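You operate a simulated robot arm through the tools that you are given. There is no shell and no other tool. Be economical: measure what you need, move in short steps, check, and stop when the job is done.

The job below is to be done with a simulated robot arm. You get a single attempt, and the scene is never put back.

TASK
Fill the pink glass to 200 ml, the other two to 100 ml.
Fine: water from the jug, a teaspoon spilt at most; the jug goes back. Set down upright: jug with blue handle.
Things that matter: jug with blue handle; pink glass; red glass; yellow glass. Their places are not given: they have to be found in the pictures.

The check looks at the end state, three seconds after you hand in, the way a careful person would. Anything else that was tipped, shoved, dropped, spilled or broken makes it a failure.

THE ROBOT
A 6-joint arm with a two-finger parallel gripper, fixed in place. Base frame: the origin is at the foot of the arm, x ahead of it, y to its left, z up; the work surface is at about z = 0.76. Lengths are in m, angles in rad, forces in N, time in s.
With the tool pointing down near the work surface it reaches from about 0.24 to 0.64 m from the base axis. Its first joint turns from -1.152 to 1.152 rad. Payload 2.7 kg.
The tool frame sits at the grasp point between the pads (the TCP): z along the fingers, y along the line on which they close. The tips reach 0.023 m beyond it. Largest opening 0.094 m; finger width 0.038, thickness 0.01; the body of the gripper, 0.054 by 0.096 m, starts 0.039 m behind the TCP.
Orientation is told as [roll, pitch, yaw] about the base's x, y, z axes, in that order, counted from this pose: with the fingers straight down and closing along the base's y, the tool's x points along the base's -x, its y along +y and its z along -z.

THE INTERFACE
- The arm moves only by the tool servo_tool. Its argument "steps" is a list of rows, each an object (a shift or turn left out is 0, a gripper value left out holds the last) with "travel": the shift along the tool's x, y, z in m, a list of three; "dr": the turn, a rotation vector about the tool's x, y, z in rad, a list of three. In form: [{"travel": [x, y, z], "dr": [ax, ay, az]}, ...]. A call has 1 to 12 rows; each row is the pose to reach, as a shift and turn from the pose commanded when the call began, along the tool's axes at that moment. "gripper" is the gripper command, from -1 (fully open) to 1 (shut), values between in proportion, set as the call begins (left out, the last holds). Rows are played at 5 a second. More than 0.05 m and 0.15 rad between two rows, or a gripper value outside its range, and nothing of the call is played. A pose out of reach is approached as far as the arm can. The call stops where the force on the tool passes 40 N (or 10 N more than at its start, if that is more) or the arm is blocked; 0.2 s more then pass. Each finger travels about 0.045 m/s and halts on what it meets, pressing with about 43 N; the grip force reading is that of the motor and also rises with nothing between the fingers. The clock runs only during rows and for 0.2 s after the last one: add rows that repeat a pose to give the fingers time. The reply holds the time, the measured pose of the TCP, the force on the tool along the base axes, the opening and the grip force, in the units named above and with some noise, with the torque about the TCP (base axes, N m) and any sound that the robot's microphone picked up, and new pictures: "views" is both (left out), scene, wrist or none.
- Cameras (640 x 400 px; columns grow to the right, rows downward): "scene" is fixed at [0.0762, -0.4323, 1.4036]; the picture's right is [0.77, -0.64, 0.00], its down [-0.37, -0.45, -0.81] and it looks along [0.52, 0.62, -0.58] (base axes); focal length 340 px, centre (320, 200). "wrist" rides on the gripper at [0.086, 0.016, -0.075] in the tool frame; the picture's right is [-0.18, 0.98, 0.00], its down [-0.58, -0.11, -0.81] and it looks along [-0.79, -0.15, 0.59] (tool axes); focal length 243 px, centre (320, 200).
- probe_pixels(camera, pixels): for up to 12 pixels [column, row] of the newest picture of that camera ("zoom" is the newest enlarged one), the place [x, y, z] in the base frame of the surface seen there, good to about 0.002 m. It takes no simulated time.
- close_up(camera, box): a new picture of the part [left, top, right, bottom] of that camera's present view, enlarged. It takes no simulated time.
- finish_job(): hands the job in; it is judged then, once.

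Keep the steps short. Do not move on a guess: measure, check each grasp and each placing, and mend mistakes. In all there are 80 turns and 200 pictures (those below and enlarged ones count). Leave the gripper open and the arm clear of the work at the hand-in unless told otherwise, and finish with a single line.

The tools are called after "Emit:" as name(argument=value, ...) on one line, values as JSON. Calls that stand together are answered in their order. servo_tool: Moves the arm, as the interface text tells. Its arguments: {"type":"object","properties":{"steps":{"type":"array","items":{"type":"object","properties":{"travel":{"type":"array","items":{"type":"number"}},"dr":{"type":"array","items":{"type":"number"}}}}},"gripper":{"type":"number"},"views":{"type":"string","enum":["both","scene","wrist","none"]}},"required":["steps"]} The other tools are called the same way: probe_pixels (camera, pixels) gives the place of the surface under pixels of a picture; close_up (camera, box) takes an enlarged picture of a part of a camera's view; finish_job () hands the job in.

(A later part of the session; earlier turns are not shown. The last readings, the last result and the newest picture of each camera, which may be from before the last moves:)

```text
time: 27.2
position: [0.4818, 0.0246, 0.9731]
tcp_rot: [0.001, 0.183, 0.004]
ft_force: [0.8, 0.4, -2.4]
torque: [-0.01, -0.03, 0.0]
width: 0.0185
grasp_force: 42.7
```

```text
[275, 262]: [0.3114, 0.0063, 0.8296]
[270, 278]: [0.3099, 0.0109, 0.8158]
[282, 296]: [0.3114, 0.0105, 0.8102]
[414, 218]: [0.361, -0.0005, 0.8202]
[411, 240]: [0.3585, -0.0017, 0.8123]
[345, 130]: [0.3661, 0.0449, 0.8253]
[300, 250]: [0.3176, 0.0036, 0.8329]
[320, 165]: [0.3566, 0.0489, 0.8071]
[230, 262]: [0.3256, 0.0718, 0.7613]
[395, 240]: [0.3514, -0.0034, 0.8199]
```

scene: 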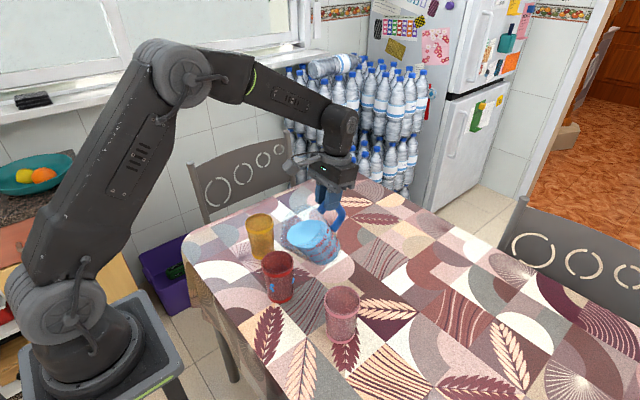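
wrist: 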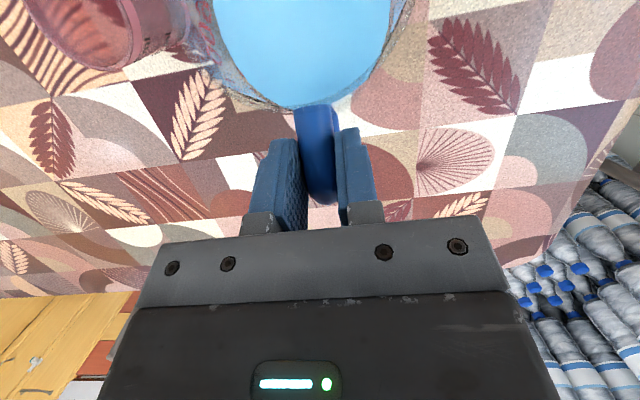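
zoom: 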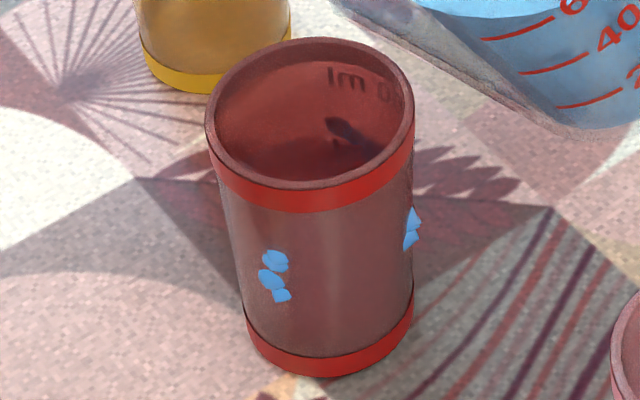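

These are a few tiny droplets clinging to the wall, far below a teaspoon. The stream was centred. I tilt 0.04 rad more about the lip, slowly, then wait.

Emit:
servo_tool(steps=[{"travel": [0.0009, 0, -0.0011], "dr": [0, -0.01, 0]}, {"travel": [0.0018, 0, -0.0023], "dr": [0, -0.02, 0]}, {"travel": [0.0027, 0, -0.0034], "dr": [0, -0.03, 0]}, {"travel": [0.0036, 0, -0.0045], "dr": [0, -0.04, 0]}, {"travel": [0.0036, 0, -0.0045], "dr": [0, -0.04, 0]}, {"travel": [0.0036, 0, -0.0045], "dr": [0, -0.04, 0]}, {"travel": [0.0036, 0, -0.0045], "dr": [0, -0.04, 0]}, {"travel": [0.0036, 0, -0.0045], "dr": [0, -0.04, 0]}], views="scene")

Emit:
close_up(camera="scene", box=[240, 205, 330, 315])

```text
time: 29.0
position: [0.4785, 0.0245, 0.979]
tcp_rot: [0.0, 0.143, 0.004]
ft_force: [-0.2, 0.0, -2.2]
torque: [0.02, -0.02, -0.01]
width: 0.0183
grasp_force: 42.7
```

scene: 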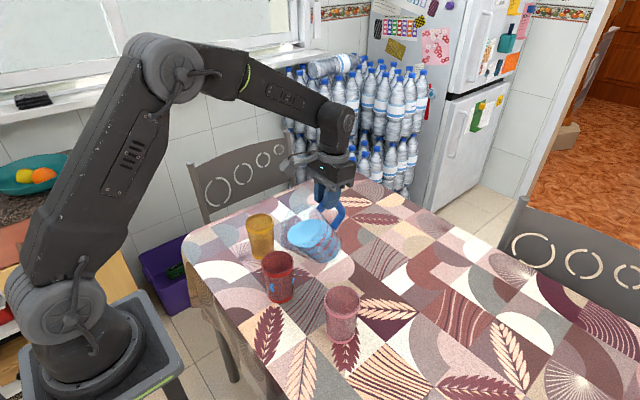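

```text
3.64 times, centred on (285, 260) of scene
```

zoom: 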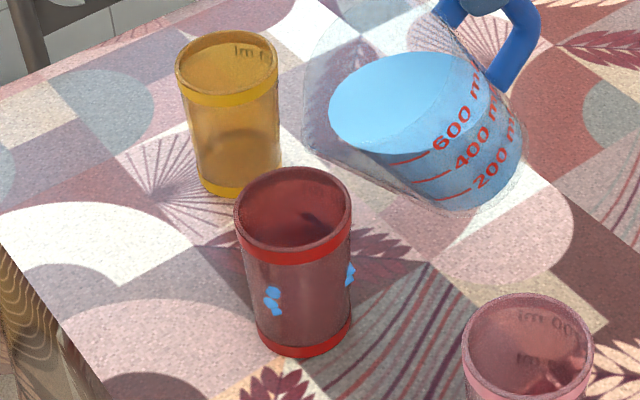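

No flow at this angle yet (the first stream was surplus from the movement). Tilt 0.06 rad further, slowly.

Emit:
servo_tool(steps=[{"travel": [0.0009, 0, -0.0011], "dr": [0, -0.01, 0]}, {"travel": [0.0018, 0, -0.0023], "dr": [0, -0.02, 0]}, {"travel": [0.0028, 0, -0.0034], "dr": [0, -0.03, 0]}, {"travel": [0.0037, 0, -0.0045], "dr": [0, -0.04, 0]}, {"travel": [0.0046, 0, -0.0056], "dr": [0, -0.05, 0]}, {"travel": [0.0055, 0, -0.0068], "dr": [0, -0.06, 0]}, {"travel": [0.0055, 0, -0.0068], "dr": [0, -0.06, 0]}], views="scene")

Emit:
close_up(camera="scene", box=[240, 205, 330, 315])

```text
time: 30.6
position: [0.474, 0.0235, 0.9859]
tcp_rot: [0.0, 0.082, 0.003]
ft_force: [1.3, 1.4, -2.9]
torque: [0.01, -0.04, 0.02]
width: 0.0185
grasp_force: 42.7
```

scene: 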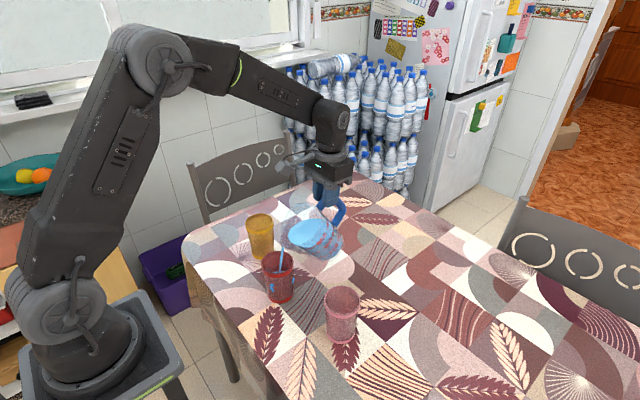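

```text
3.64 times, centred on (285, 260) of scene
```

zoom: 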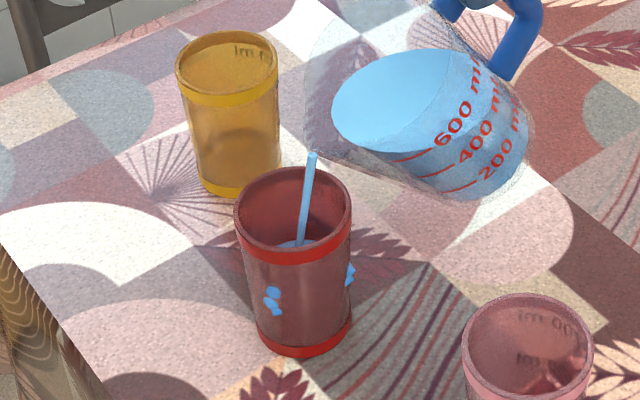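

Flow is on and centred, water appears in the red glass. Wait 1 s and measure.

Emit:
servo_tool(steps=[{"travel": [0, 0, 0]}, {"travel": [0, 0, 0]}, {"travel": [0, 0, 0]}, {"travel": [0, 0, 0]}, {"travel": [0, 0, 0]}], views="none")

Emit:
close_up(camera="scene", box=[240, 205, 330, 315])

Emit:
probe_pixels(camera="zoom", pixels=[[300, 240], [290, 242], [310, 235], [275, 235], [400, 70], [360, 100], [430, 100], [340, 120]])

```text
time: 31.8
position: [0.4751, 0.0224, 0.986]
tcp_rot: [0.001, 0.081, 0.003]
ft_force: [0.0, 0.6, -2.4]
torque: [-0.05, -0.04, -0.02]
width: 0.0183
grasp_force: 43.1
```

```text
3.64 times, centred on (285, 260) of scene
```

zoom: 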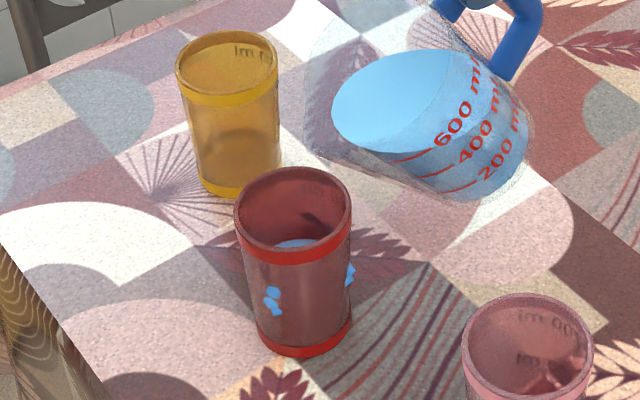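

```text
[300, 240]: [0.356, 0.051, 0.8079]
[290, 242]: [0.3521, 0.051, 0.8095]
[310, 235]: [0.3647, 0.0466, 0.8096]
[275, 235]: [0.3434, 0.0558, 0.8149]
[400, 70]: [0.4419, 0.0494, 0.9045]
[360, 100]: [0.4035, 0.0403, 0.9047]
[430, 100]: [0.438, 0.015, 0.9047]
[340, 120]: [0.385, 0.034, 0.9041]
```

Emit:
close_up(camera="scene", box=[262, 248, 298, 284])

Emit:
probe_pixels(camera="zoom", pixels=[[340, 225], [300, 215], [320, 205], [340, 195], [380, 205], [300, 228], [340, 212], [400, 190]])

```text
11.11 times, centred on (280, 266) of scene
```

zoom: 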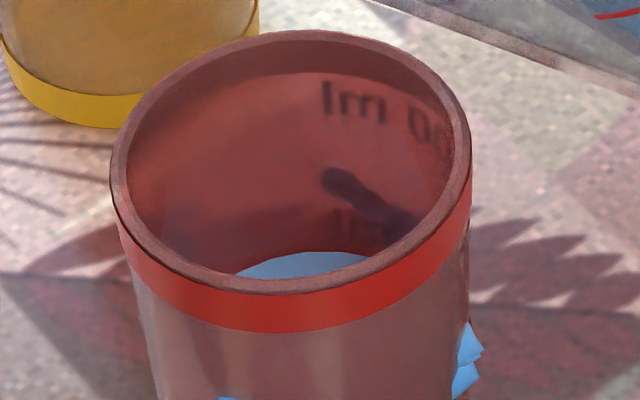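

```text
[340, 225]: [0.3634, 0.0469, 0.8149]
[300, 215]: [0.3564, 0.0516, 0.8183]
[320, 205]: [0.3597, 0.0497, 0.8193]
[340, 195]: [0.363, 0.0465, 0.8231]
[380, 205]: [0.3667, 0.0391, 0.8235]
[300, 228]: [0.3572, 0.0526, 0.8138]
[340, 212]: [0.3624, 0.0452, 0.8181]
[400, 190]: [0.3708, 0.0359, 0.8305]
```

Emit:
probe_pixels(camera="zoom", pixels=[[300, 248], [300, 258], [300, 270], [260, 270], [350, 260], [320, 275], [330, 245], [360, 232], [345, 232]])

```text
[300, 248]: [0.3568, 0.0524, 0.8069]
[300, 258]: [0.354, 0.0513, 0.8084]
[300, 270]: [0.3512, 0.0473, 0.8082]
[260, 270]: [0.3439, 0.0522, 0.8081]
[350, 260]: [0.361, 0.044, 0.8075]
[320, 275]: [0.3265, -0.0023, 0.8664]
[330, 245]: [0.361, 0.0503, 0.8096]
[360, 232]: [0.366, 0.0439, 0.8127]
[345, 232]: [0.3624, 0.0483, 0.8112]
```

Red level is z≈0.808 (≈91 ml); the mark is at ≈0.812. A small further tilt of 0.012 rad adds the rest.

Emit:
servo_tool(steps=[{"travel": [0.0005, 0, -0.0007], "dr": [0, -0.006, 0]}, {"travel": [0.001, 0, -0.0013], "dr": [0, -0.012, 0]}, {"travel": [0.001, 0, -0.0013], "dr": [0, -0.012, 0]}, {"travel": [0.001, 0, -0.0013], "dr": [0, -0.012, 0]}, {"travel": [0.001, 0, -0.0013], "dr": [0, -0.012, 0]}, {"travel": [0.001, 0, -0.0013], "dr": [0, -0.012, 0]}], views="none")

Emit:
close_up(camera="scene", box=[262, 248, 298, 284])

Emit:
probe_pixels(camera="zoom", pixels=[[300, 258], [300, 270], [260, 270], [350, 260], [330, 250], [360, 232], [320, 265]])

```text
time: 33.2
position: [0.4745, 0.0234, 0.9883]
tcp_rot: [0.0, 0.07, 0.002]
ft_force: [-0.5, 0.5, -2.4]
torque: [0.01, -0.04, 0.01]
width: 0.0186
grasp_force: 42.9
```

```text
11.11 times, centred on (280, 266) of scene
```

zoom: 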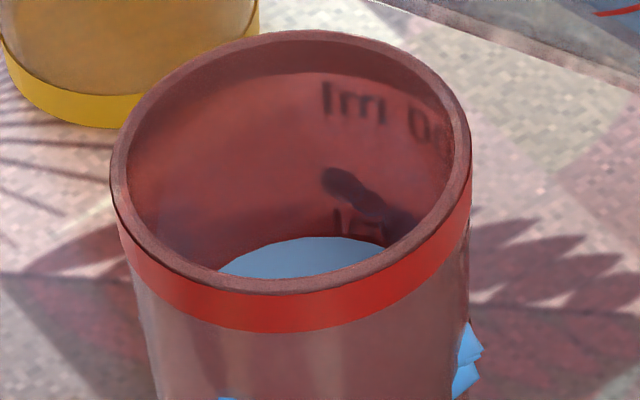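

```text
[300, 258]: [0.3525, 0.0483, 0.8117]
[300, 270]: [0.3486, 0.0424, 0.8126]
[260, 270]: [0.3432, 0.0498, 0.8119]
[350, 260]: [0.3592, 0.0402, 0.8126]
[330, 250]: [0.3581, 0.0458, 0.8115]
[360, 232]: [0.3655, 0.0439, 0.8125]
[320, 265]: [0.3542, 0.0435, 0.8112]
```

Red is at 0.812, on its 100 mark. I tilt back 0.15 rad, raise the lip 20 mm, and go over to the yellow glass.

Emit:
servo_tool(steps=[{"travel": [-0.0026, 0, -0.0004], "dr": [0, 0.0375, 0]}, {"travel": [-0.0052, 0, -0.0007], "dr": [0, 0.075, 0]}, {"travel": [-0.0079, 0, -0.001], "dr": [0, 0.1125, 0]}, {"travel": [-0.0105, 0, -0.0014], "dr": [0, 0.15, 0]}, {"travel": [-0.0135, 0.01, -0.0016], "dr": [0, 0.15, 0]}, {"travel": [-0.019, 0.03, -0.002], "dr": [0, 0.15, 0]}, {"travel": [-0.026, 0.055, -0.0024], "dr": [0, 0.15, 0]}, {"travel": [-0.033, 0.08, -0.0029], "dr": [0, 0.15, 0]}, {"travel": [-0.04, 0.105, -0.0034], "dr": [0, 0.15, 0]}, {"travel": [-0.0465, 0.128, -0.0038], "dr": [0, 0.15, 0]}, {"travel": [-0.051, 0.142, -0.0042], "dr": [0, 0.15, 0]}, {"travel": [-0.0534, 0.149, -0.0044], "dr": [0, 0.15, 0]}], views="both")

Emit:
close_up(camera="scene", box=[225, 180, 345, 300])

```text
time: 35.8
position: [0.5258, 0.1736, 0.9873]
tcp_rot: [0.002, 0.22, 0.003]
ft_force: [0.0, 0.3, -2.2]
torque: [0.02, -0.07, 0.03]
width: 0.0183
grasp_force: 42.8
```

scene: 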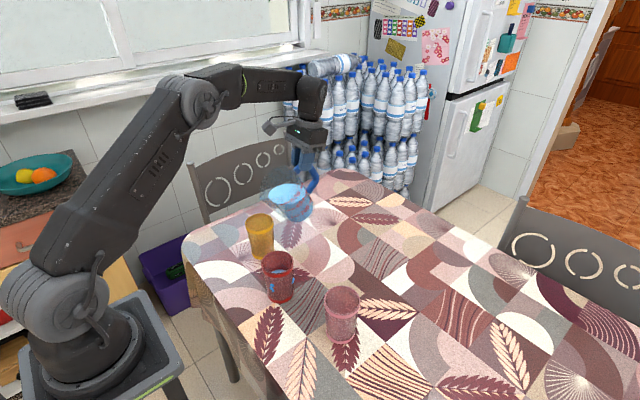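
wrist: 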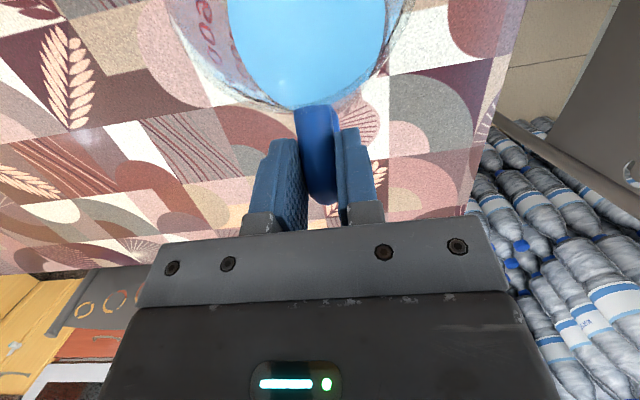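

```text
3.33 times, centred on (285, 240) of scene
```

zoom: 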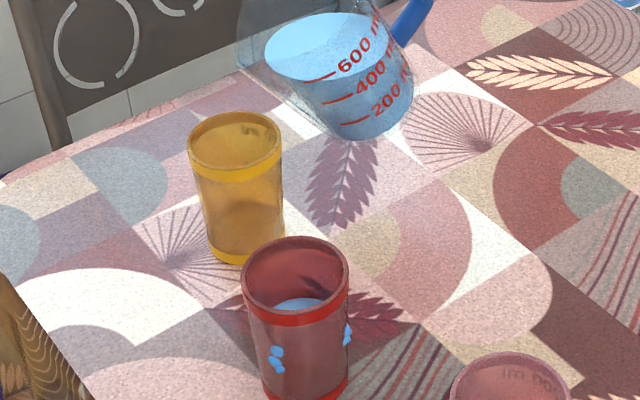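

Lip is at about (0.395, 0.173, 0.925). Lower it to 0.907 and tilt to 0.69 rad gradually.

Emit:
servo_tool(steps=[{"travel": [0.0012, 0, 0.0006], "dr": [0, -0.023, 0]}, {"travel": [0.0024, 0, 0.0012], "dr": [0, -0.047, 0]}, {"travel": [0.0036, -0.001, 0.0019], "dr": [0, -0.07, 0]}, {"travel": [0.0048, -0.001, 0.0025], "dr": [0, -0.093, 0]}, {"travel": [0.006, -0.001, 0.0031], "dr": [0, -0.117, 0]}, {"travel": [0.0072, -0.001, 0.0037], "dr": [0, -0.14, 0]}, {"travel": [0.0091, -0.001, 0.002], "dr": [0, -0.157, 0]}, {"travel": [0.011, -0.001, 0.0002], "dr": [0, -0.175, 0]}, {"travel": [0.0128, -0.001, -0.0016], "dr": [0, -0.192, 0]}, {"travel": [0.0147, -0.001, -0.0033], "dr": [0, -0.21, 0]}], views="none")

Emit:
close_up(camera="scene", box=[225, 180, 345, 300])

```text
time: 38.0
position: [0.5123, 0.1721, 0.9942]
tcp_rot: [0.001, 0.01, 0.002]
ft_force: [0.2, -0.3, -1.6]
torque: [-0.02, -0.03, -0.01]
width: 0.0186
grasp_force: 42.8
```

```text
3.33 times, centred on (285, 240) of scene
```

zoom: 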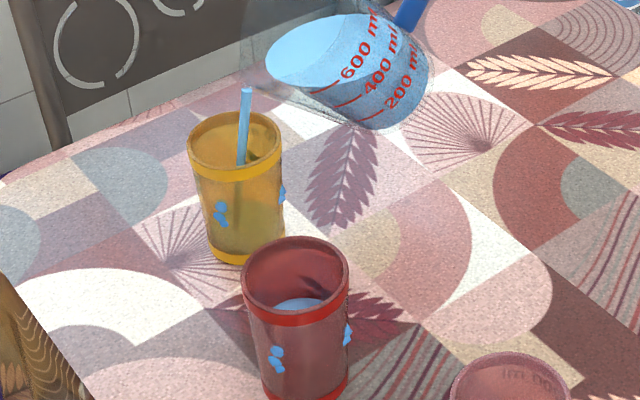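

Pouring centred in the yellow glass. Wait and measure.

Emit:
servo_tool(steps=[{"travel": [0, 0, 0]}, {"travel": [0, 0, 0]}, {"travel": [0, 0, 0]}, {"travel": [0, 0, 0]}, {"travel": [0, 0, 0]}, {"travel": [0, 0, 0]}], views="none")

Emit:
close_up(camera="scene", box=[242, 206, 278, 242])

Emit:
probe_pixels(camera="zoom", pixels=[[280, 250], [330, 250], [300, 265], [350, 265], [320, 230], [360, 235], [380, 210], [300, 280]])

```text
time: 39.4
position: [0.5144, 0.1726, 0.9922]
tcp_rot: [-0.001, 0.011, 0.003]
ft_force: [-0.3, 0.2, -2.7]
torque: [-0.02, -0.03, 0.02]
width: 0.0185
grasp_force: 42.9
```

```text
11.11 times, centred on (260, 224) of scene
```

zoom: 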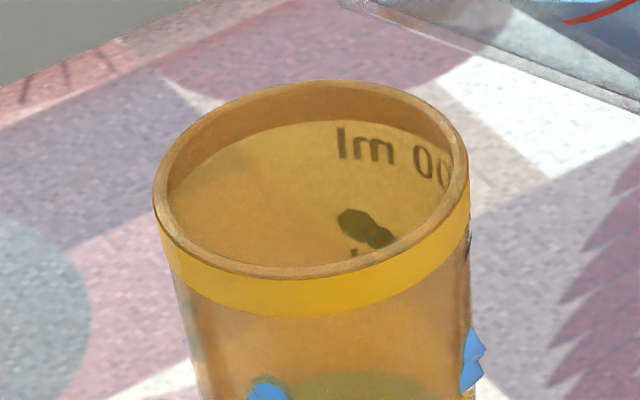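

```text
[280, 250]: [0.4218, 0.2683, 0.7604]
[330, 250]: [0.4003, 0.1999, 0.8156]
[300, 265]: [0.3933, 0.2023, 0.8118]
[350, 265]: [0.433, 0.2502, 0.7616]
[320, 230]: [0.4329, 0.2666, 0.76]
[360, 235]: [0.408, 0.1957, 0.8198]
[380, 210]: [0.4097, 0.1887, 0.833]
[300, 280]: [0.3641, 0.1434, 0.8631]
```

Emit:
close_up(camera="scene", box=[238, 208, 288, 264])

Emit:
probe_pixels(camera="zoom", pixels=[[250, 220], [260, 240], [300, 240], [340, 235], [300, 260], [290, 220], [300, 300], [300, 330]])

```text
7.14 times, centred on (263, 236) of scene
```

zoom: 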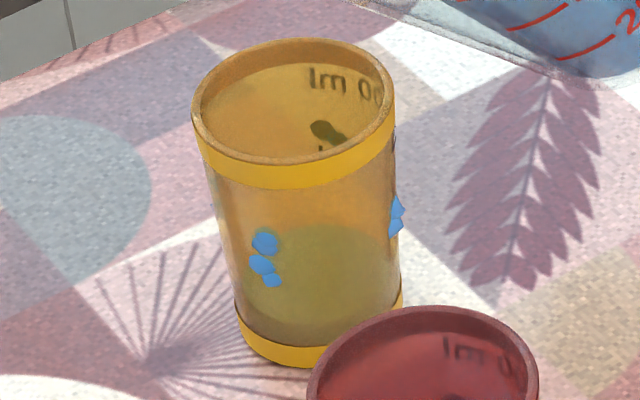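

```text
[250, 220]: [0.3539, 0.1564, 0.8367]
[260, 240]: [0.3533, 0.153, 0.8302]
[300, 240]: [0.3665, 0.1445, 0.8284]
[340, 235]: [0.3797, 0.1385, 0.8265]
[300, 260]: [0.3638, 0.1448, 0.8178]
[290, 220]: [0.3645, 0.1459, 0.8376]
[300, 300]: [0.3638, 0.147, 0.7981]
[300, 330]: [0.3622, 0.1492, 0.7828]
```

Emit:
servo_tool(steps=[{"travel": [0, 0, 0]}, {"travel": [0, 0, 0]}], views="both")

Emit:
close_up(camera="scene", box=[225, 160, 325, 270])

Emit:
probe_pixels(camera="zoom", pixels=[[260, 130], [300, 120], [340, 110], [270, 150], [320, 150], [350, 90]])

```text
time: 40.0
position: [0.5141, 0.172, 0.9936]
tcp_rot: [-0.001, 0.012, 0.004]
ft_force: [-0.5, -0.9, -2.0]
torque: [0.02, 0.01, 0.02]
width: 0.0184
grasp_force: 43.2
```

scene: 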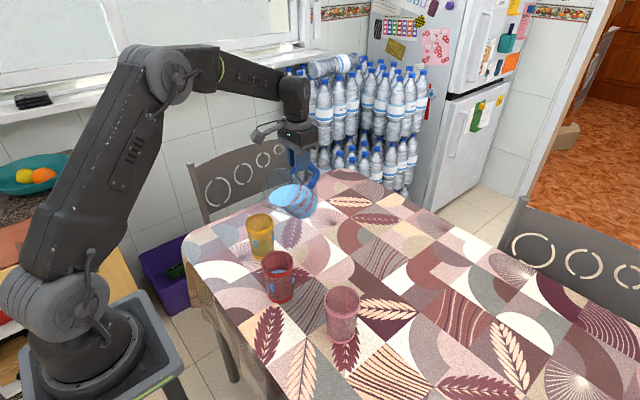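
wrist: 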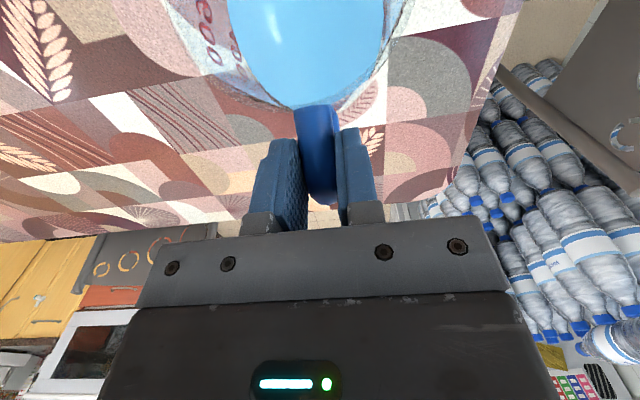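

```text
3.64 times, centred on (275, 215) of scene
```

zoom: 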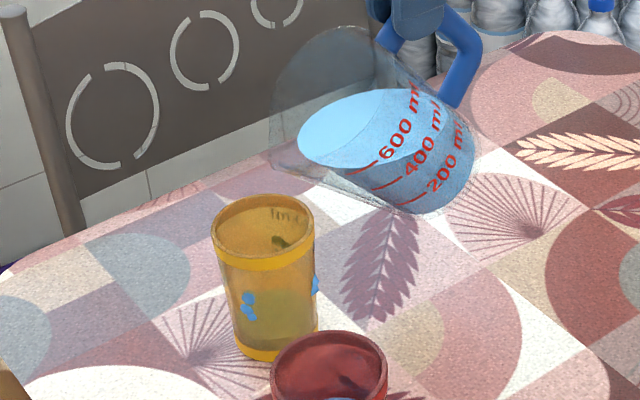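

```text
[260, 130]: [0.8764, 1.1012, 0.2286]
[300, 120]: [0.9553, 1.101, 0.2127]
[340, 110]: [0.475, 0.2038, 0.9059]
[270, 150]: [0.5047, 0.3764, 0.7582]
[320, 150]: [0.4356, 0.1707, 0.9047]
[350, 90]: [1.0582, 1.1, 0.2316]
```

The jug level equals the lip, so flow has stopped; about 30–40 ml are in yellow. Tilt 0.08 rad more about the lip.

Emit:
servo_tool(steps=[{"travel": [0.0009, 0, -0.0011], "dr": [0, -0.01, 0]}, {"travel": [0.0018, 0, -0.0023], "dr": [0, -0.02, 0]}, {"travel": [0.0028, 0, -0.0034], "dr": [0, -0.03, 0]}, {"travel": [0.0037, 0, -0.0045], "dr": [0, -0.04, 0]}, {"travel": [0.0046, 0, -0.0056], "dr": [0, -0.05, 0]}, {"travel": [0.0055, 0, -0.0068], "dr": [0, -0.06, 0]}, {"travel": [0.0065, 0, -0.0079], "dr": [0, -0.07, 0]}, {"travel": [0.0074, 0, -0.009], "dr": [0, -0.08, 0]}, {"travel": [0.0074, 0, -0.009], "dr": [0, -0.08, 0]}, {"travel": [0.0074, 0, -0.009], "dr": [0, -0.08, 0]}, {"travel": [0.0074, 0, -0.009], "dr": [0, -0.08, 0]}, {"travel": [0.0074, 0, -0.009], "dr": [0, -0.08, 0]}], views="none")

Emit:
close_up(camera="scene", box=[225, 160, 325, 270])

Emit:
close_up(camera="scene", box=[242, 206, 278, 242])

```text
time: 42.6
position: [0.5064, 0.1724, 1.0032]
tcp_rot: [0.001, -0.069, 0.003]
ft_force: [0.4, 0.2, -3.3]
torque: [0.0, 0.01, -0.02]
width: 0.0185
grasp_force: 43.0
```

```text
3.64 times, centred on (275, 215) of scene
```

zoom: 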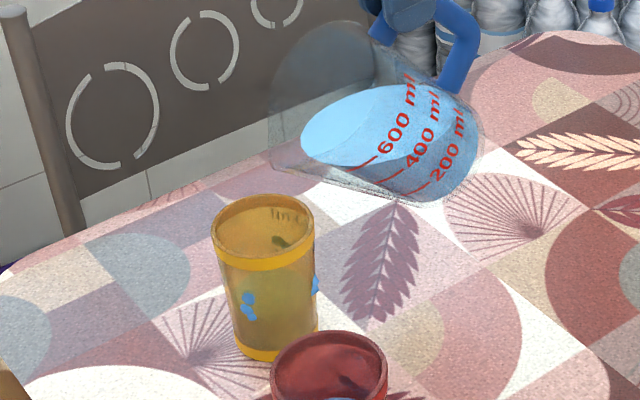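

```text
11.11 times, centred on (260, 224) of scene
```

zoom: 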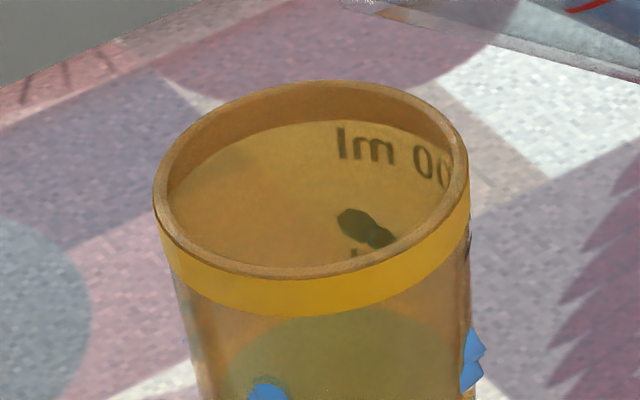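

Yellow's surface back edge gives z≈0.794 (≈57 ml). Tilt 0.055 more.

Emit:
servo_tool(steps=[{"travel": [0.0009, 0, -0.0011], "dr": [0, -0.01, 0]}, {"travel": [0.0018, 0, -0.0023], "dr": [0, -0.02, 0]}, {"travel": [0.0028, 0, -0.0034], "dr": [0, -0.03, 0]}, {"travel": [0.0037, 0, -0.0045], "dr": [0, -0.04, 0]}, {"travel": [0.0046, 0, -0.0057], "dr": [0, -0.05, 0]}, {"travel": [0.005, 0, -0.0062], "dr": [0, -0.055, 0]}, {"travel": [0.005, 0, -0.0062], "dr": [0, -0.055, 0]}, {"travel": [0.005, 0, -0.0062], "dr": [0, -0.055, 0]}, {"travel": [0.005, 0, -0.0062], "dr": [0, -0.055, 0]}, {"travel": [0.005, 0, -0.0062], "dr": [0, -0.055, 0]}], views="none")

Emit:
close_up(camera="scene", box=[242, 206, 278, 242])

```text
time: 44.8
position: [0.501, 0.1725, 1.0096]
tcp_rot: [0.001, -0.125, 0.005]
ft_force: [0.3, 0.3, -2.8]
torque: [0.01, 0.04, -0.04]
width: 0.0186
grasp_force: 43.3
```

```text
11.11 times, centred on (260, 224) of scene
```

zoom: 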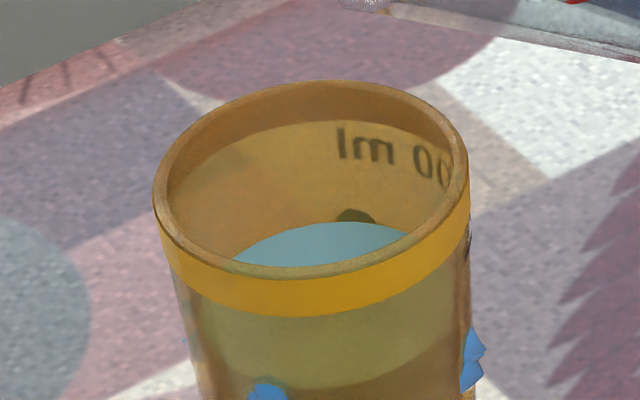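

Emit:
probe_pixels(camera="zoom", pixels=[[300, 240], [340, 230], [340, 245], [380, 235], [280, 255], [320, 255], [340, 215], [350, 150]])

Emit:
close_up(camera="scene", box=[225, 160, 325, 270])

```text
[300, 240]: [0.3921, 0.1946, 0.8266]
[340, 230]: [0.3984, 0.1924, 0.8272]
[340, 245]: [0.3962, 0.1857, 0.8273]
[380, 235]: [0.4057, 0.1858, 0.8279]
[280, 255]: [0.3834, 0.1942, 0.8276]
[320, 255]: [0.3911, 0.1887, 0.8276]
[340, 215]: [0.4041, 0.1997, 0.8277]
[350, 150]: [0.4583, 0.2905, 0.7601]
```

```text
3.64 times, centred on (275, 215) of scene
```

zoom: 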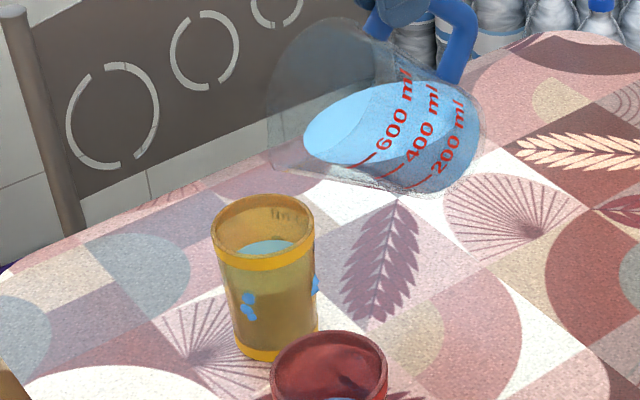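

Yellow measures 0.8276 (≈140 ml): overshot by ~40 ml, my view through the wall had misled. It is mendable: I fill pink from the jug first, put the jug back, then pour yellow's surplus into the jug. Now tilt back and start the move towards pink.

Emit:
servo_tool(steps=[{"travel": [-0.0038, 0, 0.0017], "dr": [0, 0.045, 0]}, {"travel": [-0.0076, 0, 0.0034], "dr": [0, 0.09, 0]}, {"travel": [-0.0115, 0, 0.0051], "dr": [0, 0.135, 0]}, {"travel": [-0.0153, 0, 0.0068], "dr": [0, 0.18, 0]}, {"travel": [-0.0191, 0, 0.0085], "dr": [0, 0.225, 0]}, {"travel": [-0.0191, -0.008, 0.0085], "dr": [0, 0.225, 0]}, {"travel": [-0.0191, -0.025, 0.0085], "dr": [0, 0.225, 0]}, {"travel": [-0.0191, -0.048, 0.0085], "dr": [0, 0.225, 0]}, {"travel": [-0.0191, -0.073, 0.0085], "dr": [0, 0.225, 0]}, {"travel": [-0.0191, -0.098, 0.0085], "dr": [0, 0.225, 0]}, {"travel": [-0.0191, -0.123, 0.0085], "dr": [0, 0.225, 0]}, {"travel": [-0.0191, -0.148, 0.0085], "dr": [0, 0.225, 0]}], views="none")

Emit:
close_up(camera="scene", box=[225, 190, 375, 350])

```text
time: 47.4
position: [0.5209, 0.0251, 1.004]
tcp_rot: [0.002, 0.101, 0.003]
ft_force: [0.4, -0.4, -2.2]
torque: [0.02, -0.05, 0.02]
width: 0.0183
grasp_force: 43.1
```

```text
2.50 times, centred on (300, 270) of scene
```

zoom: 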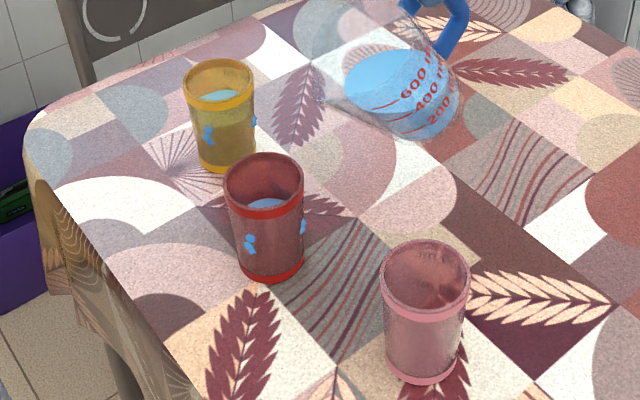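

All clean. Continue to pink.

Emit:
servo_tool(steps=[{"travel": [0, -0.008, 0]}, {"travel": [0.001, -0.025, 0]}, {"travel": [0.002, -0.05, 0]}, {"travel": [0.003, -0.075, 0]}, {"travel": [0.004, -0.1, 0]}, {"travel": [0.005, -0.125, 0]}, {"travel": [0.005, -0.147, 0]}, {"travel": [0.005, -0.1585, 0]}, {"travel": [0.005, -0.1585, 0]}], views="both")

Emit:
close_up(camera="scene", box=[295, 220, 415, 350])

```text
time: 49.4
position: [0.516, -0.1347, 1.0037]
tcp_rot: [0.002, 0.1, 0.003]
ft_force: [0.7, -0.4, -1.5]
torque: [-0.02, -0.05, -0.04]
width: 0.0183
grasp_force: 42.9
```

scene: 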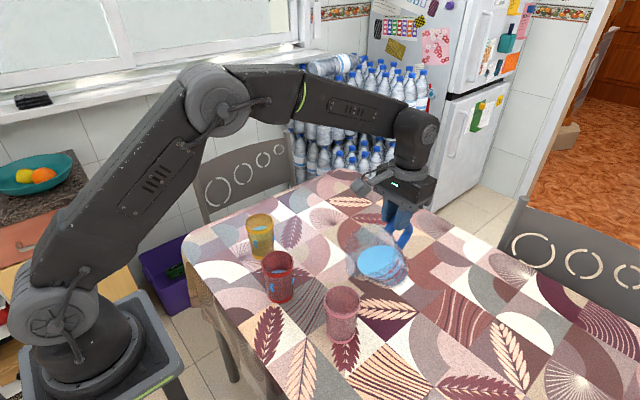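
wrist: 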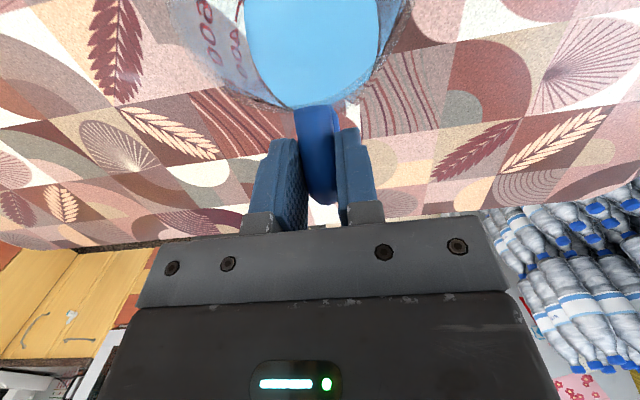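

```text
3.08 times, centred on (355, 285) of scene
```

zoom: 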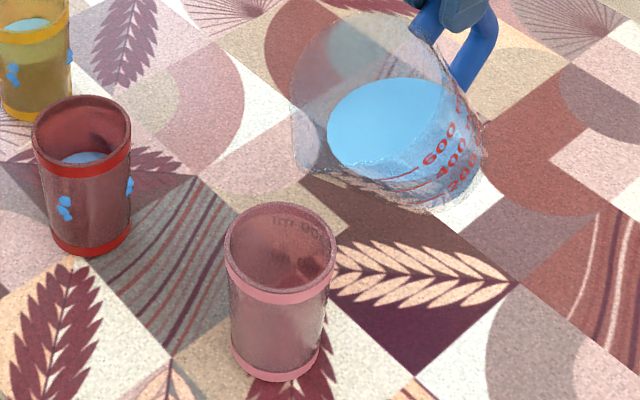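

Lip is over pink. Lower it and tilt to 0.87 rad (onset expected ≈0.83).

Emit:
servo_tool(steps=[{"travel": [0.0022, 0.001, 0], "dr": [0, -0.025, 0]}, {"travel": [0.0044, 0.001, 0], "dr": [0, -0.05, 0]}, {"travel": [0.0066, 0.001, 0], "dr": [0, -0.075, 0]}, {"travel": [0.0088, 0.001, -0.0003], "dr": [0, -0.1, 0]}, {"travel": [0.011, 0.001, -0.0004], "dr": [0, -0.125, 0]}, {"travel": [0.0132, 0.001, -0.0005], "dr": [0, -0.15, 0]}, {"travel": [0.0155, 0.001, -0.0006], "dr": [0, -0.175, 0]}, {"travel": [0.0177, 0.001, -0.0007], "dr": [0, -0.2, 0]}, {"travel": [0.0197, 0.001, -0.0023], "dr": [0, -0.2175, 0]}, {"travel": [0.0217, 0.001, -0.0039], "dr": [0, -0.235, 0]}, {"travel": [0.0236, 0.001, -0.0055], "dr": [0, -0.2525, 0]}, {"travel": [0.0256, 0.001, -0.0072], "dr": [0, -0.27, 0]}], views="none")

Emit:
close_up(camera="scene", box=[295, 220, 415, 350])

```text
time: 52.0
position: [0.4941, -0.1332, 1.0121]
tcp_rot: [0.002, -0.169, 0.004]
ft_force: [0.8, 0.5, -2.8]
torque: [0.0, 0.03, -0.01]
width: 0.0185
grasp_force: 43.4
```

```text
3.08 times, centred on (355, 285) of scene
```

zoom: 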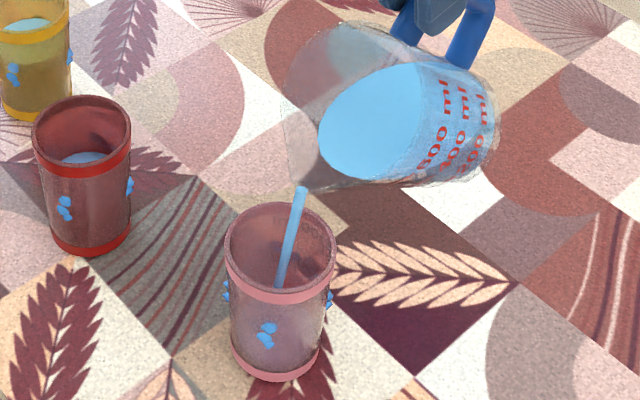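

Stream is centred in pink. Wait and measure.

Emit:
servo_tool(steps=[{"travel": [0, 0, 0]}, {"travel": [0, 0, 0]}, {"travel": [0, 0, 0]}, {"travel": [0, 0, 0]}, {"travel": [0, 0, 0]}, {"travel": [0, 0, 0]}], views="none")

Emit:
close_up(camera="scene", box=[322, 282, 362, 326])

Emit:
probe_pixels(camera="zoom", pixels=[[280, 200], [320, 200], [320, 180], [280, 220], [320, 220], [340, 210]])

```text
time: 53.4
position: [0.4932, -0.1337, 1.0127]
tcp_rot: [0.001, -0.17, 0.003]
ft_force: [-0.1, 0.6, -2.6]
torque: [-0.02, 0.03, 0.0]
width: 0.0186
grasp_force: 42.5
```

```text
9.09 times, centred on (342, 304) of scene
```

zoom: 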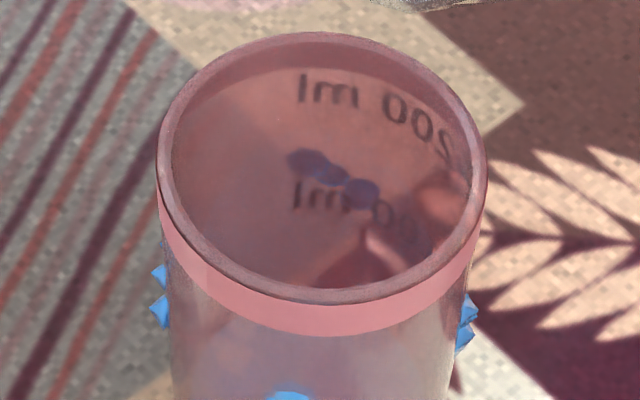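

```text
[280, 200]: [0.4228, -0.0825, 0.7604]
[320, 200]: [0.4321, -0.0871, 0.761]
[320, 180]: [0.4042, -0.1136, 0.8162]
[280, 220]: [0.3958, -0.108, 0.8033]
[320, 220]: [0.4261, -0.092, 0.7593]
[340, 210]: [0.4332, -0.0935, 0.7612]
```

Level still hidden below the view; tilt 0.07 more.

Emit:
servo_tool(steps=[{"travel": [0.0009, 0, -0.0011], "dr": [0, -0.01, 0]}, {"travel": [0.0018, 0, -0.0023], "dr": [0, -0.02, 0]}, {"travel": [0.0027, 0, -0.0034], "dr": [0, -0.03, 0]}, {"travel": [0.0037, 0, -0.0046], "dr": [0, -0.04, 0]}, {"travel": [0.0046, 0, -0.0057], "dr": [0, -0.05, 0]}, {"travel": [0.0055, 0, -0.0069], "dr": [0, -0.06, 0]}, {"travel": [0.0064, 0, -0.008], "dr": [0, -0.07, 0]}, {"travel": [0.0064, 0, -0.008], "dr": [0, -0.07, 0]}, {"travel": [0.0064, 0, -0.008], "dr": [0, -0.07, 0]}, {"travel": [0.0064, 0, -0.008], "dr": [0, -0.07, 0]}, {"travel": [0.0064, 0, -0.008], "dr": [0, -0.07, 0]}, {"travel": [0.0064, 0, -0.008], "dr": [0, -0.07, 0]}], views="none")

Emit:
close_up(camera="scene", box=[322, 282, 362, 326])

Emit:
probe_pixels(camera="zoom", pixels=[[280, 200], [320, 200], [320, 230], [280, 230], [320, 260], [300, 270]])

```text
time: 56.0
position: [0.4851, -0.134, 1.0199]
tcp_rot: [0.001, -0.239, 0.004]
ft_force: [-0.7, -0.2, -1.7]
torque: [-0.01, 0.07, 0.01]
width: 0.0183
grasp_force: 42.8
```

```text
9.09 times, centred on (342, 304) of scene
```

zoom: 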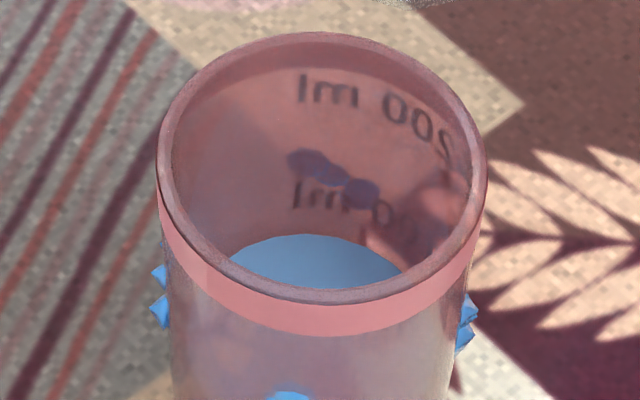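

```text
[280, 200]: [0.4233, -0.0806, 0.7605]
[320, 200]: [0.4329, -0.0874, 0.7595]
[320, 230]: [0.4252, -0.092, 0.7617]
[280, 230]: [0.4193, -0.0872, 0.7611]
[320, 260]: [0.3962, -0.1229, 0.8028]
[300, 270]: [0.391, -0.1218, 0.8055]
```

Pink at ≈0.804 (≈80 ml). Tilt 0.07 more.

Emit:
servo_tool(steps=[{"travel": [0.0009, 0, -0.0011], "dr": [0, -0.01, 0]}, {"travel": [0.0018, 0, -0.0023], "dr": [0, -0.02, 0]}, {"travel": [0.0027, 0, -0.0034], "dr": [0, -0.03, 0]}, {"travel": [0.0036, 0, -0.0046], "dr": [0, -0.04, 0]}, {"travel": [0.0045, 0, -0.0057], "dr": [0, -0.05, 0]}, {"travel": [0.0054, 0, -0.0069], "dr": [0, -0.06, 0]}, {"travel": [0.0063, 0, -0.008], "dr": [0, -0.07, 0]}, {"travel": [0.0063, 0, -0.008], "dr": [0, -0.07, 0]}, {"travel": [0.0063, 0, -0.008], "dr": [0, -0.07, 0]}, {"travel": [0.0063, 0, -0.008], "dr": [0, -0.07, 0]}, {"travel": [0.0063, 0, -0.008], "dr": [0, -0.07, 0]}, {"travel": [0.0063, 0, -0.008], "dr": [0, -0.07, 0]}], views="scene")

Emit:
close_up(camera="scene", box=[322, 282, 362, 326])

Emit:
probe_pixels(camera="zoom", pixels=[[340, 200], [320, 220], [320, 230], [280, 230], [320, 260], [300, 270]])

```text
time: 58.6
position: [0.4767, -0.1328, 1.0273]
tcp_rot: [0.002, -0.309, 0.004]
ft_force: [0.1, 0.7, -3.0]
torque: [0.02, 0.05, 0.0]
width: 0.0184
grasp_force: 42.7
```

scene: 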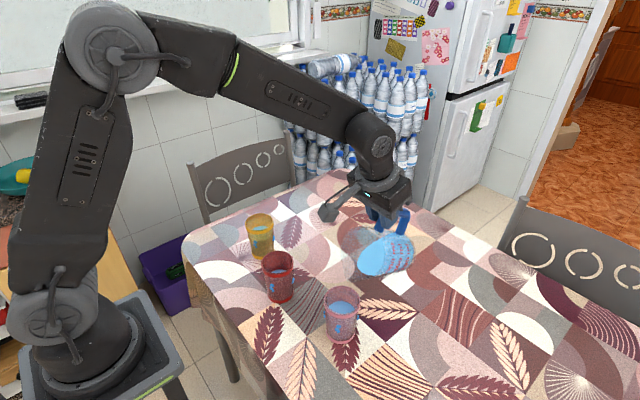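

```text
9.09 times, centred on (342, 304) of scene
```

zoom: 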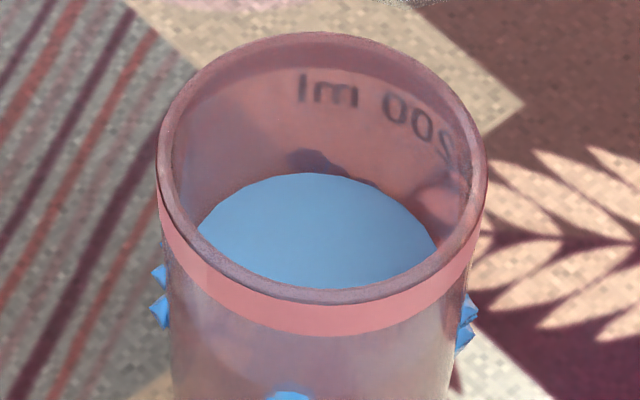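

```text
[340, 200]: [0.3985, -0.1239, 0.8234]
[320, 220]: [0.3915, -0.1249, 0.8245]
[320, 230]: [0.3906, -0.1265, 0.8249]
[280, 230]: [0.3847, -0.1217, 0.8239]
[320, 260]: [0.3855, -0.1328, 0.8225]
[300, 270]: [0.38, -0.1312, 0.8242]
```

Pink ≈0.824 (≈131 ml). Tilt 0.06 more.

Emit:
servo_tool(steps=[{"travel": [0.0009, 0, -0.0011], "dr": [0, -0.01, 0]}, {"travel": [0.0018, 0, -0.0023], "dr": [0, -0.02, 0]}, {"travel": [0.0027, 0, -0.0034], "dr": [0, -0.03, 0]}, {"travel": [0.0036, 0, -0.0046], "dr": [0, -0.04, 0]}, {"travel": [0.0046, 0, -0.0058], "dr": [0, -0.05, 0]}, {"travel": [0.0055, 0, -0.0069], "dr": [0, -0.06, 0]}, {"travel": [0.0055, 0, -0.0069], "dr": [0, -0.06, 0]}, {"travel": [0.0055, 0, -0.0069], "dr": [0, -0.06, 0]}, {"travel": [0.0055, 0, -0.0069], "dr": [0, -0.06, 0]}, {"travel": [0.0055, 0, -0.0069], "dr": [0, -0.06, 0]}, {"travel": [0.0055, 0, -0.0069], "dr": [0, -0.06, 0]}, {"travel": [0.0055, 0, -0.0069], "dr": [0, -0.06, 0]}], views="none")

Emit:
close_up(camera="scene", box=[322, 282, 362, 326])

Emit:
probe_pixels(camera="zoom", pixels=[[340, 200], [320, 180], [320, 230], [280, 230], [320, 260], [300, 270]])

```text
time: 61.2
position: [0.4703, -0.1327, 1.0308]
tcp_rot: [0.003, -0.37, 0.004]
ft_force: [-0.3, 0.4, -2.4]
torque: [0.0, 0.09, 0.01]
width: 0.0184
grasp_force: 43.0
```

```text
9.09 times, centred on (342, 304) of scene
```

zoom: 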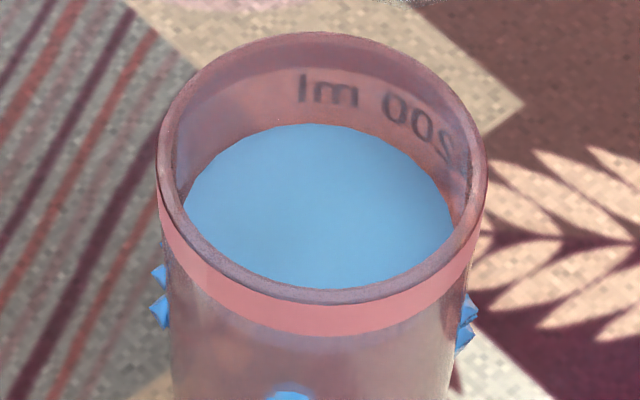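

```text
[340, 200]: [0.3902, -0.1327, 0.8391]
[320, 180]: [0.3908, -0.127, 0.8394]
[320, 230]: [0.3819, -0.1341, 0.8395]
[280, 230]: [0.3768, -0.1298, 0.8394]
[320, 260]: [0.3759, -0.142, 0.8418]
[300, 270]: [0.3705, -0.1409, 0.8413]
```

Pink ≈0.840 (≈170 ml). Tilt 0.036 more.

Emit:
servo_tool(steps=[{"travel": [0.0009, 0, -0.0011], "dr": [0, -0.01, 0]}, {"travel": [0.0018, 0, -0.0023], "dr": [0, -0.02, 0]}, {"travel": [0.0027, 0, -0.0034], "dr": [0, -0.03, 0]}, {"travel": [0.0032, 0, -0.0041], "dr": [0, -0.036, 0]}, {"travel": [0.0032, 0, -0.0041], "dr": [0, -0.036, 0]}, {"travel": [0.0032, 0, -0.0041], "dr": [0, -0.036, 0]}, {"travel": [0.0032, 0, -0.0041], "dr": [0, -0.036, 0]}, {"travel": [0.0032, 0, -0.0041], "dr": [0, -0.036, 0]}, {"travel": [0.0032, 0, -0.0041], "dr": [0, -0.036, 0]}, {"travel": [0.0032, 0, -0.0041], "dr": [0, -0.036, 0]}], views="none")

Emit:
close_up(camera="scene", box=[322, 282, 362, 326])

Emit:
probe_pixels(camera="zoom", pixels=[[340, 200], [320, 180], [320, 230], [280, 230], [320, 260], [300, 270]])

```text
time: 63.4
position: [0.4654, -0.1322, 1.0328]
tcp_rot: [0.0, -0.406, 0.003]
ft_force: [0.0, 0.3, -2.5]
torque: [0.01, 0.06, 0.01]
width: 0.0182
grasp_force: 42.6
```

```text
9.09 times, centred on (342, 304) of scene
```

zoom: 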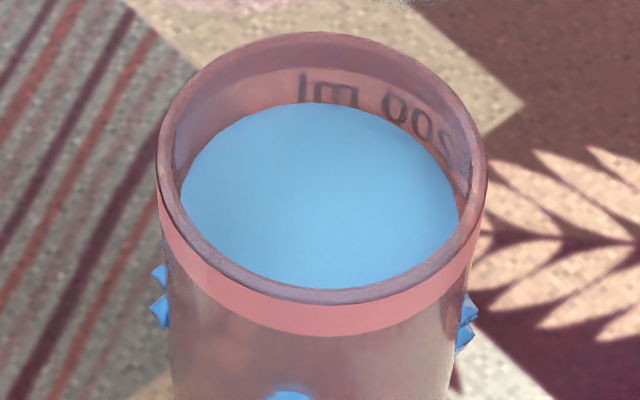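

```text
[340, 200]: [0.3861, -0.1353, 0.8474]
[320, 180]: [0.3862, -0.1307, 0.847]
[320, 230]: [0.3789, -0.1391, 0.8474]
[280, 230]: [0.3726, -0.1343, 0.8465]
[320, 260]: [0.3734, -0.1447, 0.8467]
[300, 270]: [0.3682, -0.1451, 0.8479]
```

Pink 0.847 (≈189 ml). Another 0.02.

Emit:
servo_tool(steps=[{"travel": [0.0009, 0, -0.0011], "dr": [0, -0.01, 0]}, {"travel": [0.0018, 0, -0.0023], "dr": [0, -0.02, 0]}, {"travel": [0.0018, 0, -0.0023], "dr": [0, -0.02, 0]}, {"travel": [0.0018, 0, -0.0023], "dr": [0, -0.02, 0]}, {"travel": [0.0018, 0, -0.0023], "dr": [0, -0.02, 0]}, {"travel": [0.0018, 0, -0.0023], "dr": [0, -0.02, 0]}, {"travel": [0.0018, 0, -0.0023], "dr": [0, -0.02, 0]}, {"travel": [0.0018, 0, -0.0023], "dr": [0, -0.02, 0]}], views="none")

Emit:
close_up(camera="scene", box=[322, 282, 362, 326])

Emit:
probe_pixels(camera="zoom", pixels=[[340, 200], [320, 180], [320, 230], [280, 230], [320, 260], [300, 270], [330, 92], [410, 115], [350, 80]])

```text
time: 65.2
position: [0.4629, -0.1335, 1.0343]
tcp_rot: [0.002, -0.427, 0.003]
ft_force: [-1.3, -0.1, -2.2]
torque: [0.02, 0.1, -0.02]
width: 0.0184
grasp_force: 42.7
```

```text
9.09 times, centred on (342, 304) of scene
```

zoom: 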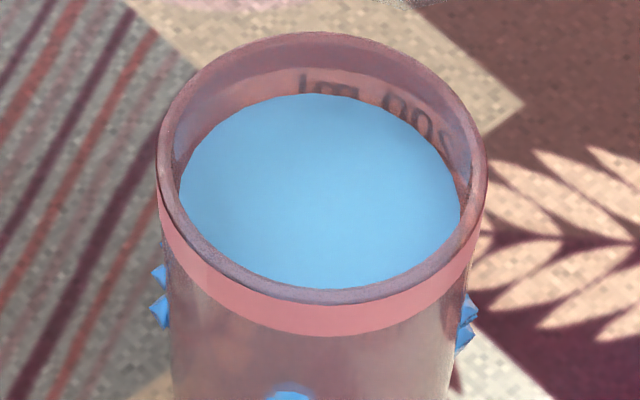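

```text
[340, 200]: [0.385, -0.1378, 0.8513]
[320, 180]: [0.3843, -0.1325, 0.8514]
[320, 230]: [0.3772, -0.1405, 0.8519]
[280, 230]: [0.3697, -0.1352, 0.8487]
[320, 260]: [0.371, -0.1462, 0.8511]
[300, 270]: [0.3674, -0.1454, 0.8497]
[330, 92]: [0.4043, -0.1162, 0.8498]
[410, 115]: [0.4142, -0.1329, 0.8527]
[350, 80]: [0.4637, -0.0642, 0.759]
```

Pink is at ≈0.851, on the middle of its 200 mark. Now tilt the jug back, lip rising away from pink.

Emit:
servo_tool(steps=[{"travel": [-0.0051, 0, 0.0013], "dr": [0, 0.044, 0]}, {"travel": [-0.0102, 0, 0.0026], "dr": [0, 0.088, 0]}, {"travel": [-0.0152, 0, 0.0039], "dr": [0, 0.132, 0]}, {"travel": [-0.0203, 0, 0.0052], "dr": [0, 0.176, 0]}, {"travel": [-0.0254, 0, 0.0065], "dr": [0, 0.22, 0]}, {"travel": [-0.0305, 0, 0.0079], "dr": [0, 0.264, 0]}, {"travel": [-0.0356, 0, 0.0092], "dr": [0, 0.308, 0]}, {"travel": [-0.0406, 0, 0.0105], "dr": [0, 0.352, 0]}, {"travel": [-0.0457, 0, 0.0118], "dr": [0, 0.396, 0]}, {"travel": [-0.0508, 0, 0.0131], "dr": [0, 0.44, 0]}, {"travel": [-0.0559, 0, 0.0144], "dr": [0, 0.484, 0]}, {"travel": [-0.061, 0, 0.0157], "dr": [0, 0.527, 0]}], views="scene")

```text
time: 67.8
position: [0.5258, -0.1321, 1.0463]
tcp_rot: [0.002, 0.104, 0.005]
ft_force: [-0.7, -0.1, -1.7]
torque: [-0.01, -0.08, 0.01]
width: 0.0184
grasp_force: 42.9
```

scene: 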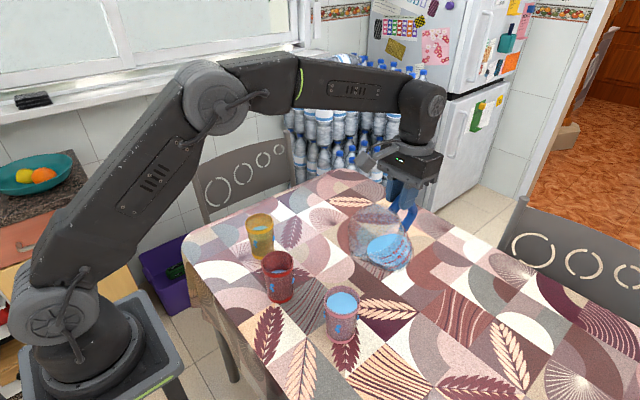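

Next yaw back towards the home orientation while moving over to the home y.

Emit:
servo_tool(steps=[{"travel": [0.001, 0.005, 0], "dr": [0.005, 0, -0.05]}, {"travel": [0.002, 0.014, 0], "dr": [0.0156, 0, -0.149]}, {"travel": [0.004, 0.026, 0], "dr": [0.027, 0, -0.259]}, {"travel": [0.006, 0.038, 0], "dr": [0.0385, 0, -0.368]}, {"travel": [0.008, 0.05, 0.001], "dr": [0.05, 0, -0.477]}, {"travel": [0.01, 0.062, 0.001], "dr": [0.0614, 0, -0.587]}, {"travel": [0.012, 0.074, 0.001], "dr": [0.073, 0, -0.696]}, {"travel": [0.014, 0.086, 0.001], "dr": [0.0842, 0, -0.806]}, {"travel": [0.015, 0.098, 0.001], "dr": [0.0957, 0, -0.915]}, {"travel": [0.016, 0.109, 0.002], "dr": [0.107, 0, -1.024]}, {"travel": [0.017, 0.117, 0.002], "dr": [0.1186, 0, -1.134]}, {"travel": [0.018, 0.121, 0.002], "dr": [0.125, 0, -1.194]}], views="scene")

```text
time: 70.4
position: [0.5054, -0.0124, 1.0464]
tcp_rot: [-0.003, 0.103, 1.204]
ft_force: [0.9, 0.0, -2.0]
torque: [0.06, 0.02, 0.0]
width: 0.0182
grasp_force: 43.1
```

scene: 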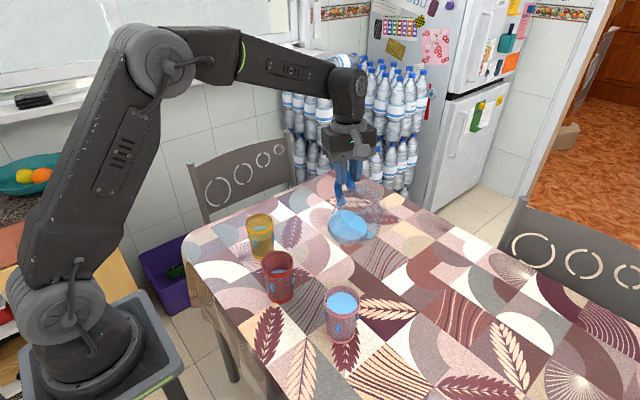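

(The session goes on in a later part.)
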